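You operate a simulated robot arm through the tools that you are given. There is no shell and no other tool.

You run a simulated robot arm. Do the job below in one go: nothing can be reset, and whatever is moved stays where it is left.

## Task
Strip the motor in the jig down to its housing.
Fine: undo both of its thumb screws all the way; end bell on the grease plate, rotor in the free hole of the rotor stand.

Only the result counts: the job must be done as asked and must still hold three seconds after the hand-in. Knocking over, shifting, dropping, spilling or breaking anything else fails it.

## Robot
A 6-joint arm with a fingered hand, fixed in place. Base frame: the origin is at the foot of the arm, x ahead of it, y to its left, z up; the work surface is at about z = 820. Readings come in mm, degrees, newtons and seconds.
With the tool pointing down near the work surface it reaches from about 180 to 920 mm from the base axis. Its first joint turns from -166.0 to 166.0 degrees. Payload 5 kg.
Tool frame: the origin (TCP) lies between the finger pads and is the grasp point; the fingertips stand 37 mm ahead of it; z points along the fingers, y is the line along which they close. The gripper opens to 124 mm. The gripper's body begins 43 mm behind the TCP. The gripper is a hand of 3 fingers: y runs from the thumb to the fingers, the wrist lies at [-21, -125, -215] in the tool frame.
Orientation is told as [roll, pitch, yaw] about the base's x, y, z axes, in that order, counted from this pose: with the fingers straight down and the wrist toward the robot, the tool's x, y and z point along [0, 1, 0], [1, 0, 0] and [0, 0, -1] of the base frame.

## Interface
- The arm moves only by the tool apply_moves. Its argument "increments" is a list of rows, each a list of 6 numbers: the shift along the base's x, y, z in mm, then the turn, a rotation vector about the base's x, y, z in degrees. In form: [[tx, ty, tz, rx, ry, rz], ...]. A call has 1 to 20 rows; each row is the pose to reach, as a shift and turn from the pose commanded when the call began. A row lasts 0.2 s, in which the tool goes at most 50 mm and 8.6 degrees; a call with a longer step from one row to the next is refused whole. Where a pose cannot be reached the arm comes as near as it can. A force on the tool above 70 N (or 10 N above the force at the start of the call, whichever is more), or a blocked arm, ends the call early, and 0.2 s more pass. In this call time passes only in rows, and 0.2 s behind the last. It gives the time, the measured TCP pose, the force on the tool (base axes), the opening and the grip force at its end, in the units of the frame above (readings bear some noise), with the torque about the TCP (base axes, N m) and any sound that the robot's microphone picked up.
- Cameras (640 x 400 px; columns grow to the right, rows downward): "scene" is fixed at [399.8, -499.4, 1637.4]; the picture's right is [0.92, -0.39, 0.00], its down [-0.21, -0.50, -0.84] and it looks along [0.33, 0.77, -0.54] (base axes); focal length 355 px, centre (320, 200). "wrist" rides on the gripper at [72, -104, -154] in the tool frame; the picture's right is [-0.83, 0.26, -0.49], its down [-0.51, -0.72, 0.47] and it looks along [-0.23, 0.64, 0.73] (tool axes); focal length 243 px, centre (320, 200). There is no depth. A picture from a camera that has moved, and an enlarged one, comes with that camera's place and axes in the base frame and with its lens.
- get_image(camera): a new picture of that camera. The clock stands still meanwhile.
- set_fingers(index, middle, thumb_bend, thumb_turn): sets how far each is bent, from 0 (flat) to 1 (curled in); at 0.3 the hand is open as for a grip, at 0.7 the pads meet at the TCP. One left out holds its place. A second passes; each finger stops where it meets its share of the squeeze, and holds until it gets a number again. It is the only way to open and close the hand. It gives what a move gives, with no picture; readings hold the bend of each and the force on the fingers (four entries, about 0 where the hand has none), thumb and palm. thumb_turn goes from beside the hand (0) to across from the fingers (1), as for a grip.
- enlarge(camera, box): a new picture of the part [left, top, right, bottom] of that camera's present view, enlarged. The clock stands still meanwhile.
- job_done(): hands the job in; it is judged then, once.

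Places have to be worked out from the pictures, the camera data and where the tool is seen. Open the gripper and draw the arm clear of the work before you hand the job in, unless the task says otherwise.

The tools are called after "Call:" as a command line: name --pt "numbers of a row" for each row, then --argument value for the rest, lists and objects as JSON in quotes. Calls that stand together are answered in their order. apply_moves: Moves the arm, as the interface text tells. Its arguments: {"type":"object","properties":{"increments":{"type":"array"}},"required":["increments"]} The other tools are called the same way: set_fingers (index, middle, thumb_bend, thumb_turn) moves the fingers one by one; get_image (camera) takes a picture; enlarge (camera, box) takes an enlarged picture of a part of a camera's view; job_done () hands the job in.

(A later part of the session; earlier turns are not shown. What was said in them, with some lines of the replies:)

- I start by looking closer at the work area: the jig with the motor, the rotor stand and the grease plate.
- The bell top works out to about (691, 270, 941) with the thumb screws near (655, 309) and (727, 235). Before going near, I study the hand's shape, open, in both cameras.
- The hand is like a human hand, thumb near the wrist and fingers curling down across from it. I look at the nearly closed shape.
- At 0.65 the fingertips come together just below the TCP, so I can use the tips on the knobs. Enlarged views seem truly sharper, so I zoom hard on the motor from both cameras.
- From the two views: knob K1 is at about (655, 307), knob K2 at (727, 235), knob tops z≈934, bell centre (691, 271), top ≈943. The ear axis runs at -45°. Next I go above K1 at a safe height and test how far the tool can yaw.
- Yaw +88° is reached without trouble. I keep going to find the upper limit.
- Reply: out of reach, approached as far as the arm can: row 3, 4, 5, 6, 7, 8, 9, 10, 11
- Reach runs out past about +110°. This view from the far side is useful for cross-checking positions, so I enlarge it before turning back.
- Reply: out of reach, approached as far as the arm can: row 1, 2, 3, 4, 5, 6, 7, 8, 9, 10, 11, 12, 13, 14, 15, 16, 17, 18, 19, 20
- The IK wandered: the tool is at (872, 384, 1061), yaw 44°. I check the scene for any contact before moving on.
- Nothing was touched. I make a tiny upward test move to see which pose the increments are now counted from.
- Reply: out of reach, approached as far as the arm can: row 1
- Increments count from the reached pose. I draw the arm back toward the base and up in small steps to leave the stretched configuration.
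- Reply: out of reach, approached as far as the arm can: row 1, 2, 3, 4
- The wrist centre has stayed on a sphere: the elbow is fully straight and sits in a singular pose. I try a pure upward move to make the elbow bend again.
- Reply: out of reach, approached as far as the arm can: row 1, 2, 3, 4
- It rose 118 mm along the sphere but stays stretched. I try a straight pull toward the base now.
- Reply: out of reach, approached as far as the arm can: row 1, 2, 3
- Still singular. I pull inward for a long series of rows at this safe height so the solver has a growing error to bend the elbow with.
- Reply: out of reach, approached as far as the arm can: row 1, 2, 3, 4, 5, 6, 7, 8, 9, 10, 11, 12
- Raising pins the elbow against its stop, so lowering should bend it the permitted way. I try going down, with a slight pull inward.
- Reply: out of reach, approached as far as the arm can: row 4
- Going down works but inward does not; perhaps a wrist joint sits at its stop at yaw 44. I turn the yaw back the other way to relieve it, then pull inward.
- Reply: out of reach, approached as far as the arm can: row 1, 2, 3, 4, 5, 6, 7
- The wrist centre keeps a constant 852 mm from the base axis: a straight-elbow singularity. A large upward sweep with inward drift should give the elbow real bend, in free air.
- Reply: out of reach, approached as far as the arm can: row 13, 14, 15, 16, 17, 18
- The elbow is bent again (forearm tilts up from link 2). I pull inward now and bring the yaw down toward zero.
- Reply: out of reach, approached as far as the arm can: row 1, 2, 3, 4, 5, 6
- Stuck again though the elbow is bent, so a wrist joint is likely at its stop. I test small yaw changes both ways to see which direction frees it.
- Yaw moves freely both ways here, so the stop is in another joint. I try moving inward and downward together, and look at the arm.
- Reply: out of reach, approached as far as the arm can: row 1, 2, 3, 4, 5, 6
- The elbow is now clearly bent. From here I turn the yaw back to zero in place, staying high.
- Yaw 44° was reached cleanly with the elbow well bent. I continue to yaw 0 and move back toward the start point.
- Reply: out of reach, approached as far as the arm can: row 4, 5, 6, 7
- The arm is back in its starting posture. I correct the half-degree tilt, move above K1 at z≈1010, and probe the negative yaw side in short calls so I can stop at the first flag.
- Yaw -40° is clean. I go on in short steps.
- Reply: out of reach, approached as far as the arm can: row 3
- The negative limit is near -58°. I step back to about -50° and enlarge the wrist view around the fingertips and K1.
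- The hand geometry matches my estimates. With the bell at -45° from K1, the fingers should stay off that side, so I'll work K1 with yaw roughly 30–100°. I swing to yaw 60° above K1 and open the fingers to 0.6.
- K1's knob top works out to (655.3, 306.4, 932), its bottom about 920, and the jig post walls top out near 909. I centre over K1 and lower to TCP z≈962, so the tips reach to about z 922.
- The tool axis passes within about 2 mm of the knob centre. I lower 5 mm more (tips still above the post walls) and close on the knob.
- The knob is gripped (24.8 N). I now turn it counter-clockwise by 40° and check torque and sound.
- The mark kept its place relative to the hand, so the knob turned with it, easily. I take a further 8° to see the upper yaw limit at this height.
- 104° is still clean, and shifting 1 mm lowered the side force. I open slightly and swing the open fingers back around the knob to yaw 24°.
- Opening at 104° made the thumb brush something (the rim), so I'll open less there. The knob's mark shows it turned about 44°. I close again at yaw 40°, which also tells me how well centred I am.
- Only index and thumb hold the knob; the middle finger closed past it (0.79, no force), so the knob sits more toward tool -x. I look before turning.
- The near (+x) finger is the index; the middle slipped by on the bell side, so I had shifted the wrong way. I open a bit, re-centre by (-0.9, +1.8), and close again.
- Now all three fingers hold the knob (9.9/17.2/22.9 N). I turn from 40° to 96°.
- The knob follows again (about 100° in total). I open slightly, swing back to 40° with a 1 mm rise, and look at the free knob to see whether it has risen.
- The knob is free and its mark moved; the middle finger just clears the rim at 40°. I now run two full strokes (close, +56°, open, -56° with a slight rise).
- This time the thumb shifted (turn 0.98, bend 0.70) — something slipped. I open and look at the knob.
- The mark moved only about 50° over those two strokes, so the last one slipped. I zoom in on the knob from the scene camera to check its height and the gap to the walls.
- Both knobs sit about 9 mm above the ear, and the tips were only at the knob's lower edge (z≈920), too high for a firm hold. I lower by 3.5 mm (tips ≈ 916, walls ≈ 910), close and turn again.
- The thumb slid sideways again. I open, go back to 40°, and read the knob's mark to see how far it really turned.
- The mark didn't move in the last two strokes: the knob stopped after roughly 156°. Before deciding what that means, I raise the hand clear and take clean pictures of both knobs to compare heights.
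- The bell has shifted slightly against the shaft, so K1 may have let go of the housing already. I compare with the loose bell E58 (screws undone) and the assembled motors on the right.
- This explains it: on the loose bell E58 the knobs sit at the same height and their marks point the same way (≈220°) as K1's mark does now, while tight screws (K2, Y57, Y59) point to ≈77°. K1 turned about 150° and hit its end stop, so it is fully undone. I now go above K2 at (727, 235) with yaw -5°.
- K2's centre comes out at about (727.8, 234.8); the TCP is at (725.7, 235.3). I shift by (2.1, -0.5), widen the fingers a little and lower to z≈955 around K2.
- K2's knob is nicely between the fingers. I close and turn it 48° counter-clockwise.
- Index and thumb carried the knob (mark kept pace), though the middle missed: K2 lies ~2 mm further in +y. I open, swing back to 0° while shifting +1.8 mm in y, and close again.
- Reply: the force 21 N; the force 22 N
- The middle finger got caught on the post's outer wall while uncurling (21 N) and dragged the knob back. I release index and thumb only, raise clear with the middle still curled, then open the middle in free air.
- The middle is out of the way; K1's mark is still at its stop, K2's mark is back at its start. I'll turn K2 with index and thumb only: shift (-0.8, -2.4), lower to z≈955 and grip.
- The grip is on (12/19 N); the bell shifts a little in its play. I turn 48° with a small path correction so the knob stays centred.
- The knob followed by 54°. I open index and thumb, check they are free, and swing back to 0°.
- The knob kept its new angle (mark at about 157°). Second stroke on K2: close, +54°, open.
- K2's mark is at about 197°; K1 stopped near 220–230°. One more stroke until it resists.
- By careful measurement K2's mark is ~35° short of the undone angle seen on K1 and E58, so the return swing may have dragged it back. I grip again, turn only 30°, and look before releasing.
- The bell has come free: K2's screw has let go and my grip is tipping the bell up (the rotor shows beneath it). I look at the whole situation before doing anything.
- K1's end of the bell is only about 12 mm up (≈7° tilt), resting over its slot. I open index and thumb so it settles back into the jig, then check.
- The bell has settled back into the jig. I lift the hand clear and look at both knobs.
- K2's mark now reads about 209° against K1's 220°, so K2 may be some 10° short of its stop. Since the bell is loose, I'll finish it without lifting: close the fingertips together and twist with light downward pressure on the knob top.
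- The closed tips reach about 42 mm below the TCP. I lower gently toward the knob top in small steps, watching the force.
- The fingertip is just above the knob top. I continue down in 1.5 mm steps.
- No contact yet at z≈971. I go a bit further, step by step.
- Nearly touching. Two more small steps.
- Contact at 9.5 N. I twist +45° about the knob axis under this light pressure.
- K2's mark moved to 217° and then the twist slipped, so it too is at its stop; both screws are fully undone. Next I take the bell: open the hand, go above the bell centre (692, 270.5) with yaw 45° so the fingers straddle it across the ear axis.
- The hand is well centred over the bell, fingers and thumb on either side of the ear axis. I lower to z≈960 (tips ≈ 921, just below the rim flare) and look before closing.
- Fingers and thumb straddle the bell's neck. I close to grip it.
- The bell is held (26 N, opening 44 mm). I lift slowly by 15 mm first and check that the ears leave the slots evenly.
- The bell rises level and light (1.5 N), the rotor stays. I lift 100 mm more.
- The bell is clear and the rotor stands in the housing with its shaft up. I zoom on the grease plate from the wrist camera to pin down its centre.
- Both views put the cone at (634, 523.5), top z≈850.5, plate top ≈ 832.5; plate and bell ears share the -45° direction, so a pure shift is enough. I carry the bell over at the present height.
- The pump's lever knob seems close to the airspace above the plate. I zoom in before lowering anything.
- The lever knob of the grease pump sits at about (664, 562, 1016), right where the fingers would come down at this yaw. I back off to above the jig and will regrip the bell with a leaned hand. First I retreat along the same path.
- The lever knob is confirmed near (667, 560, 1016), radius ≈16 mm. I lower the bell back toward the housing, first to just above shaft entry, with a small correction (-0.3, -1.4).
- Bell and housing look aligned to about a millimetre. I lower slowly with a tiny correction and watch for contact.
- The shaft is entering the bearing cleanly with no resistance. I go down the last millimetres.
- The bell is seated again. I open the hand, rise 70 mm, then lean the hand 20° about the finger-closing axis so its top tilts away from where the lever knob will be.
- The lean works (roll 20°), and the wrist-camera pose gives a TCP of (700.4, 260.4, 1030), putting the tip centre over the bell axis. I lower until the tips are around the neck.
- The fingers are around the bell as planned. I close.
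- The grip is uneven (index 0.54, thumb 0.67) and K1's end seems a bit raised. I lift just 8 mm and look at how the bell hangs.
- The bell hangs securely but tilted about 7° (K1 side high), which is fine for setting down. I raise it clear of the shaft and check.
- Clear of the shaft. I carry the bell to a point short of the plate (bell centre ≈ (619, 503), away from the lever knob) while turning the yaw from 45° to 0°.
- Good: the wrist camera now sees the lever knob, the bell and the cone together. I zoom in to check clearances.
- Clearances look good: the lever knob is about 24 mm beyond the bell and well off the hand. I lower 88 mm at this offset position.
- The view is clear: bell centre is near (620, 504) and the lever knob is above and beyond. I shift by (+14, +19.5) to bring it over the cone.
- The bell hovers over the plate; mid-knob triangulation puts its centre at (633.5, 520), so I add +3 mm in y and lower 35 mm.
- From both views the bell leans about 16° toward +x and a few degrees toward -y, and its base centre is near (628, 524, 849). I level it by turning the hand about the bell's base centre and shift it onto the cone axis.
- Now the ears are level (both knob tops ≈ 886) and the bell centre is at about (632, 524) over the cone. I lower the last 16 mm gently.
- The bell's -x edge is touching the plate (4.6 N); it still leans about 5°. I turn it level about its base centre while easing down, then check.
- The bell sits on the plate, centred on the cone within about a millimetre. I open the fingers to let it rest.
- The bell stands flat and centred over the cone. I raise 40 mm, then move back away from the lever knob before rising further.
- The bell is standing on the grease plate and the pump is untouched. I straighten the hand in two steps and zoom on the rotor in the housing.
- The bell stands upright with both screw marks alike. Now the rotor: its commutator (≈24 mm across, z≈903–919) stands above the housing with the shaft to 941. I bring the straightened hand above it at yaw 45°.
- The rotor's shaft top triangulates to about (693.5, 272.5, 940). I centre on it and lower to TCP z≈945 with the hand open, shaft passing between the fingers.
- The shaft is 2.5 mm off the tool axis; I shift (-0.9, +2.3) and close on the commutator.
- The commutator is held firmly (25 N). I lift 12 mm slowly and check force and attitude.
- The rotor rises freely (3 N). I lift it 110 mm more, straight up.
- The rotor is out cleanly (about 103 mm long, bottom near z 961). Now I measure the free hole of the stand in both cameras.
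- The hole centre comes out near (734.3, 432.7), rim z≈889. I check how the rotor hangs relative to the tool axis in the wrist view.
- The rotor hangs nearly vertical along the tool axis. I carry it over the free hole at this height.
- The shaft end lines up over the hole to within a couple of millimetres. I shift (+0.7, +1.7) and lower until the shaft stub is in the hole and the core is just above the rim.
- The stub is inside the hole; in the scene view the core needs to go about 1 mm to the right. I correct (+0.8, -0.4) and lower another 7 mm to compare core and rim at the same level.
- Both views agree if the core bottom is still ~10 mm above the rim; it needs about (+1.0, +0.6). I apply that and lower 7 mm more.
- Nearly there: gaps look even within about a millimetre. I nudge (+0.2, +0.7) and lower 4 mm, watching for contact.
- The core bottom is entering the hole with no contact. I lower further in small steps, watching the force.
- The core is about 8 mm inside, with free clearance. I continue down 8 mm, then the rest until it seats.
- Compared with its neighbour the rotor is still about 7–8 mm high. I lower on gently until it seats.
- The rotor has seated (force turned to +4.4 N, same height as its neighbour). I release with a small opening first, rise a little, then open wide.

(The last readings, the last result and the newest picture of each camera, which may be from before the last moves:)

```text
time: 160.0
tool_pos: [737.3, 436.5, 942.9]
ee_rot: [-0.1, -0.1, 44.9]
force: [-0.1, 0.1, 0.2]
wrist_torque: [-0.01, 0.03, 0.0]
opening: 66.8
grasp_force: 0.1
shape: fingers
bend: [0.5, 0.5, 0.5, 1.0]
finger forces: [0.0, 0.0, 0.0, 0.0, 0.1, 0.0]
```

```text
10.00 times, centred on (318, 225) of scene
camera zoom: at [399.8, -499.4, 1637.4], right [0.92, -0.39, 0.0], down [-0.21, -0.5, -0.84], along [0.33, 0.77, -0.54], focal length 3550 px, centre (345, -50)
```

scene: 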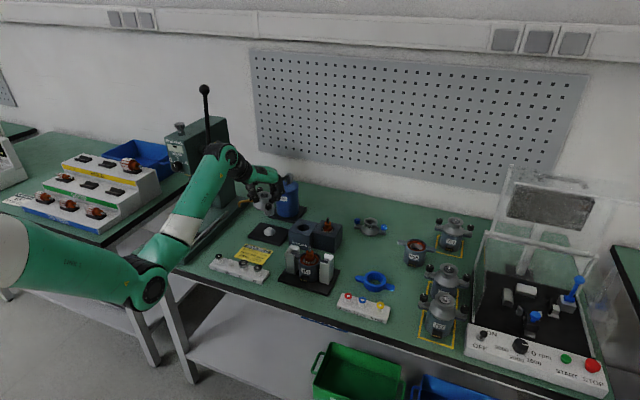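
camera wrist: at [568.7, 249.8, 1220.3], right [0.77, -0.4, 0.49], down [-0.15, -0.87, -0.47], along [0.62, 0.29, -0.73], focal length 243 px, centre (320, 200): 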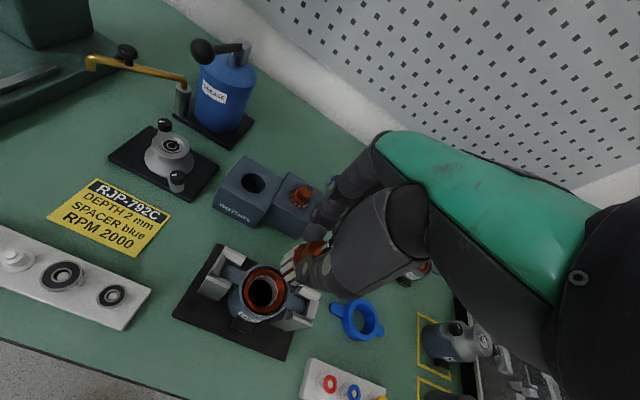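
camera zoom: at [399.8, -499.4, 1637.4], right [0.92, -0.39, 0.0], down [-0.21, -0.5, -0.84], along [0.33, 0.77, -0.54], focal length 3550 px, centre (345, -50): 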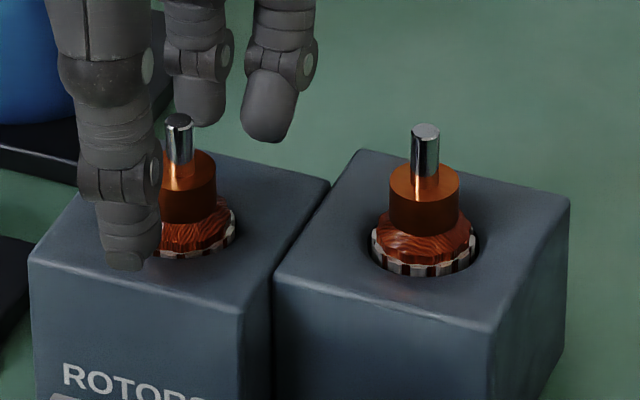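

The rotor stands in the free hole. I raise the hand straight up, then draw back toward the start pose.

Call:
apply_moves --pt "0 0 20 0 0 0" --pt "0 0 50 0 0 0" --pt "0 0 85 0 0 0" --pt "0 0 120 0 0 0" --pt "-10 -25 145 0 0 -8" --pt "-20 -55 170 0 0 -16" --pt "-30 -85 195 0 0 -24" --pt "-40 -115 215 0 0 -32" --pt "-50 -138 235 0 0 -40" --pt "-55 -138 250 0 0 -45"

Call:
get_image --camera "scene"

Call:
enlarge --camera "scene" --box '[235, 190, 355, 300]'

Call:
get_image --camera "wrist"

```text
time: 162.2
tool_pos: [682.1, 297.1, 1193.2]
ee_rot: [-0.1, -0.2, -0.1]
force: [0.7, -0.2, 0.0]
wrist_torque: [0.01, 0.03, 0.02]
opening: 67.3
grasp_force: 0.0
shape: fingers
bend: [0.5, 0.5, 0.5, 1.0]
finger forces: [0.0, 0.0, 0.0, 0.1, 0.0, 0.0]
```

```text
taken
```

scene: 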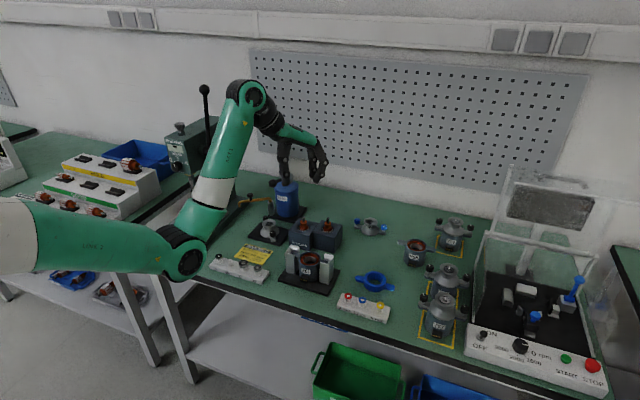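

```text
3.64 times, centred on (295, 245) of scene
camera zoom: at [399.8, -499.4, 1637.4], right [0.92, -0.39, 0.0], down [-0.21, -0.5, -0.84], along [0.33, 0.77, -0.54], focal length 1291 px, centre (411, 36)
```

zoom: 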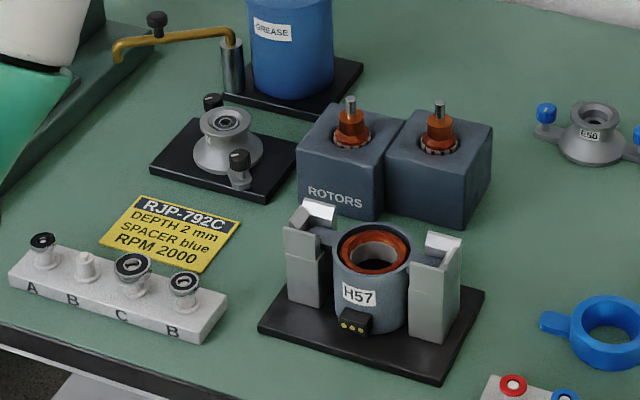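

```text
taken
camera wrist: at [577.6, 370.4, 1346.2], right [0.26, -0.83, 0.49], down [-0.72, -0.51, -0.47], along [0.64, -0.23, -0.73], focal length 243 px, centre (320, 200)
```

wrist: 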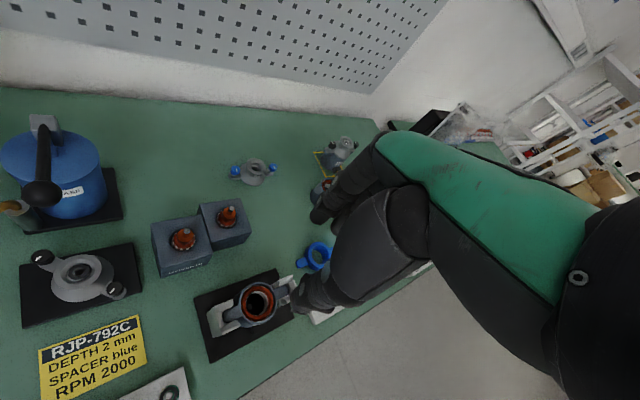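

Everything is in place. Before handing in, I zoom on both screw marks to confirm they stand at the same undone angle, and check neighbours.

Call:
enlarge --camera "scene" --box '[255, 212, 285, 242]'

Call:
enlarge --camera "wrist" --box '[20, 235, 140, 315]'

Call:
enlarge --camera "wrist" --box '[220, 155, 290, 195]'

```text
13.33 times, centred on (270, 227) of scene
camera zoom: at [399.8, -499.4, 1637.4], right [0.92, -0.39, 0.0], down [-0.21, -0.5, -0.84], along [0.33, 0.77, -0.54], focal length 4734 px, centre (987, -160)
```

zoom: 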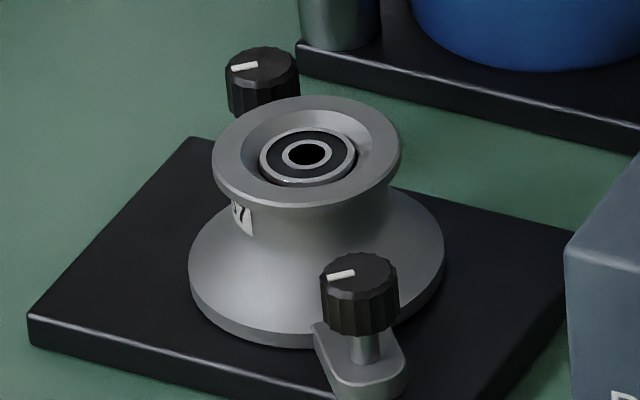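

```text
5.00 times, centred on (80, 275) of wrist
camera zoom: at [577.6, 370.4, 1346.2], right [0.26, -0.83, 0.49], down [-0.72, -0.51, -0.47], along [0.64, -0.23, -0.73], focal length 1213 px, centre (1520, -175)
```

zoom: 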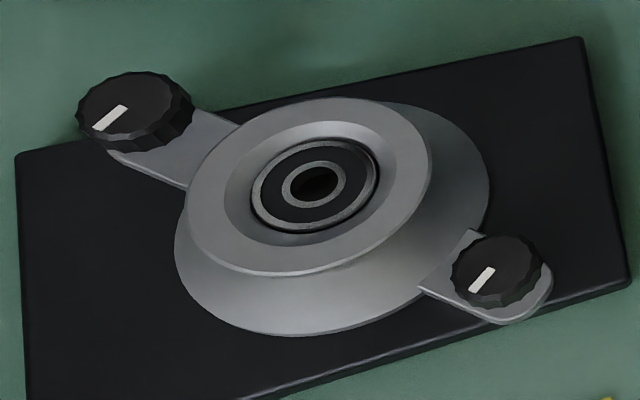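

```text
9.14 times, centred on (255, 175) of wrist
camera zoom: at [577.6, 370.4, 1346.2], right [0.26, -0.83, 0.49], down [-0.72, -0.51, -0.47], along [0.64, -0.23, -0.73], focal length 2218 px, centre (914, 429)
```

zoom: 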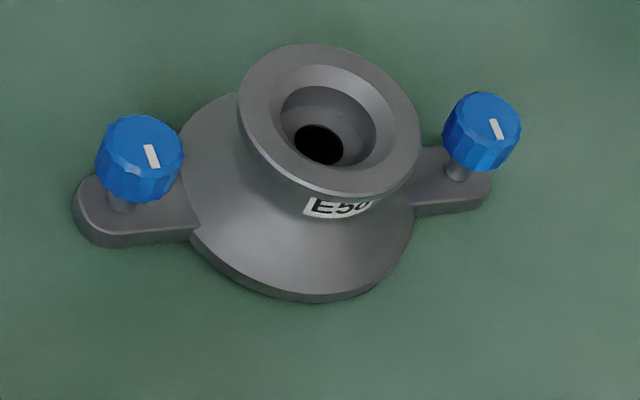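

Both marks agree within about 4° and match E58's undone angle. I open the hand fully and take one last look at the jig and the surroundings.

Call:
set_fingers --index 0.3 --middle 0.3 --thumb_bend 0.3

Call:
enlarge --camera "scene" --box '[280, 230, 345, 295]'

Call:
enlarge --camera "scene" --box '[240, 210, 350, 260]'

```text
time: 163.2
tool_pos: [682.1, 297.7, 1193.1]
ee_rot: [-0.1, -0.1, -0.1]
force: [-0.2, 0.1, 0.5]
wrist_torque: [-0.02, 0.01, -0.02]
opening: 128.2
grasp_force: 0.1
shape: fingers
bend: [0.3, 0.3, 0.3, 0.98]
finger forces: [0.0, 0.0, 0.1, 0.0, 0.0, 0.0]
```

```text
6.15 times, centred on (312, 262) of scene
camera zoom: at [399.8, -499.4, 1637.4], right [0.92, -0.39, 0.0], down [-0.21, -0.5, -0.84], along [0.33, 0.77, -0.54], focal length 2185 px, centre (366, -185)
```

zoom: 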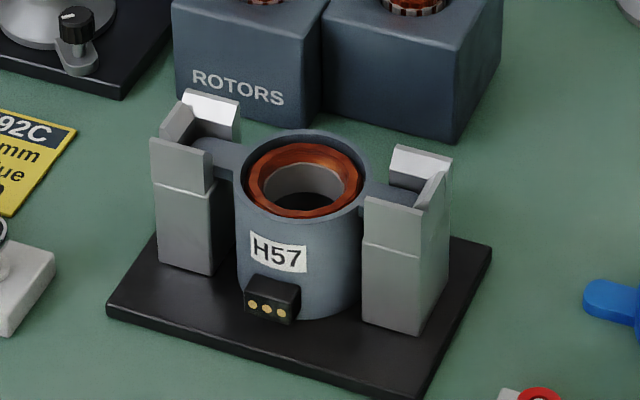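

```text
5.82 times, centred on (295, 235) of scene
camera zoom: at [399.8, -499.4, 1637.4], right [0.92, -0.39, 0.0], down [-0.21, -0.5, -0.84], along [0.33, 0.77, -0.54], focal length 2066 px, centre (466, -4)
```

zoom: 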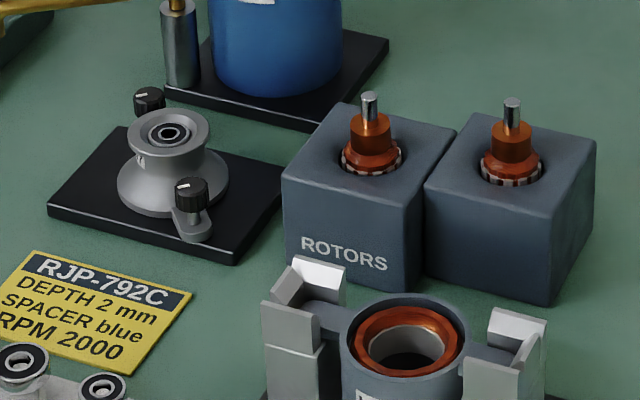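

The jig, stand, plate and pump are all at their original pixels. The bare housing is in the jig, the bell rests on the grease plate with both screws undone, and the rotor stands in the free hole. The hand is open and clear, so I hand the job in.

Call:
job_done

```text
The job is handed in.
```

The motor is stripped to its housing and the job is handed in; I have no verdict back on how it was judged.

- **Thumb screws:** both were turned about 145° counter-clockwise until they stopped. Their marks agree within about 4° and match the undone screws on the loose bell E58. I took that stop, and the bell coming free, as "all the way".
- **End bell (E57):** upright on the grease plate, over the cone, with its screws still in its ears. One ear overhangs the plate edge slightly.
- **Rotor:** seated in the free hole of the stand, at about the same height as its neighbour.
- **Housing (H57):** bare, still in the jig.

In the final pictures the jig, stand, plate and pump looked the same as at the start. The hand is open and raised clear of the work.

Two things went off plan, neither with visible harm. Early on the arm stretched to full reach in free air and took several moves to bring back. Later the loose bell tipped up about 12 mm at one end and settled back into the jig when I let go.
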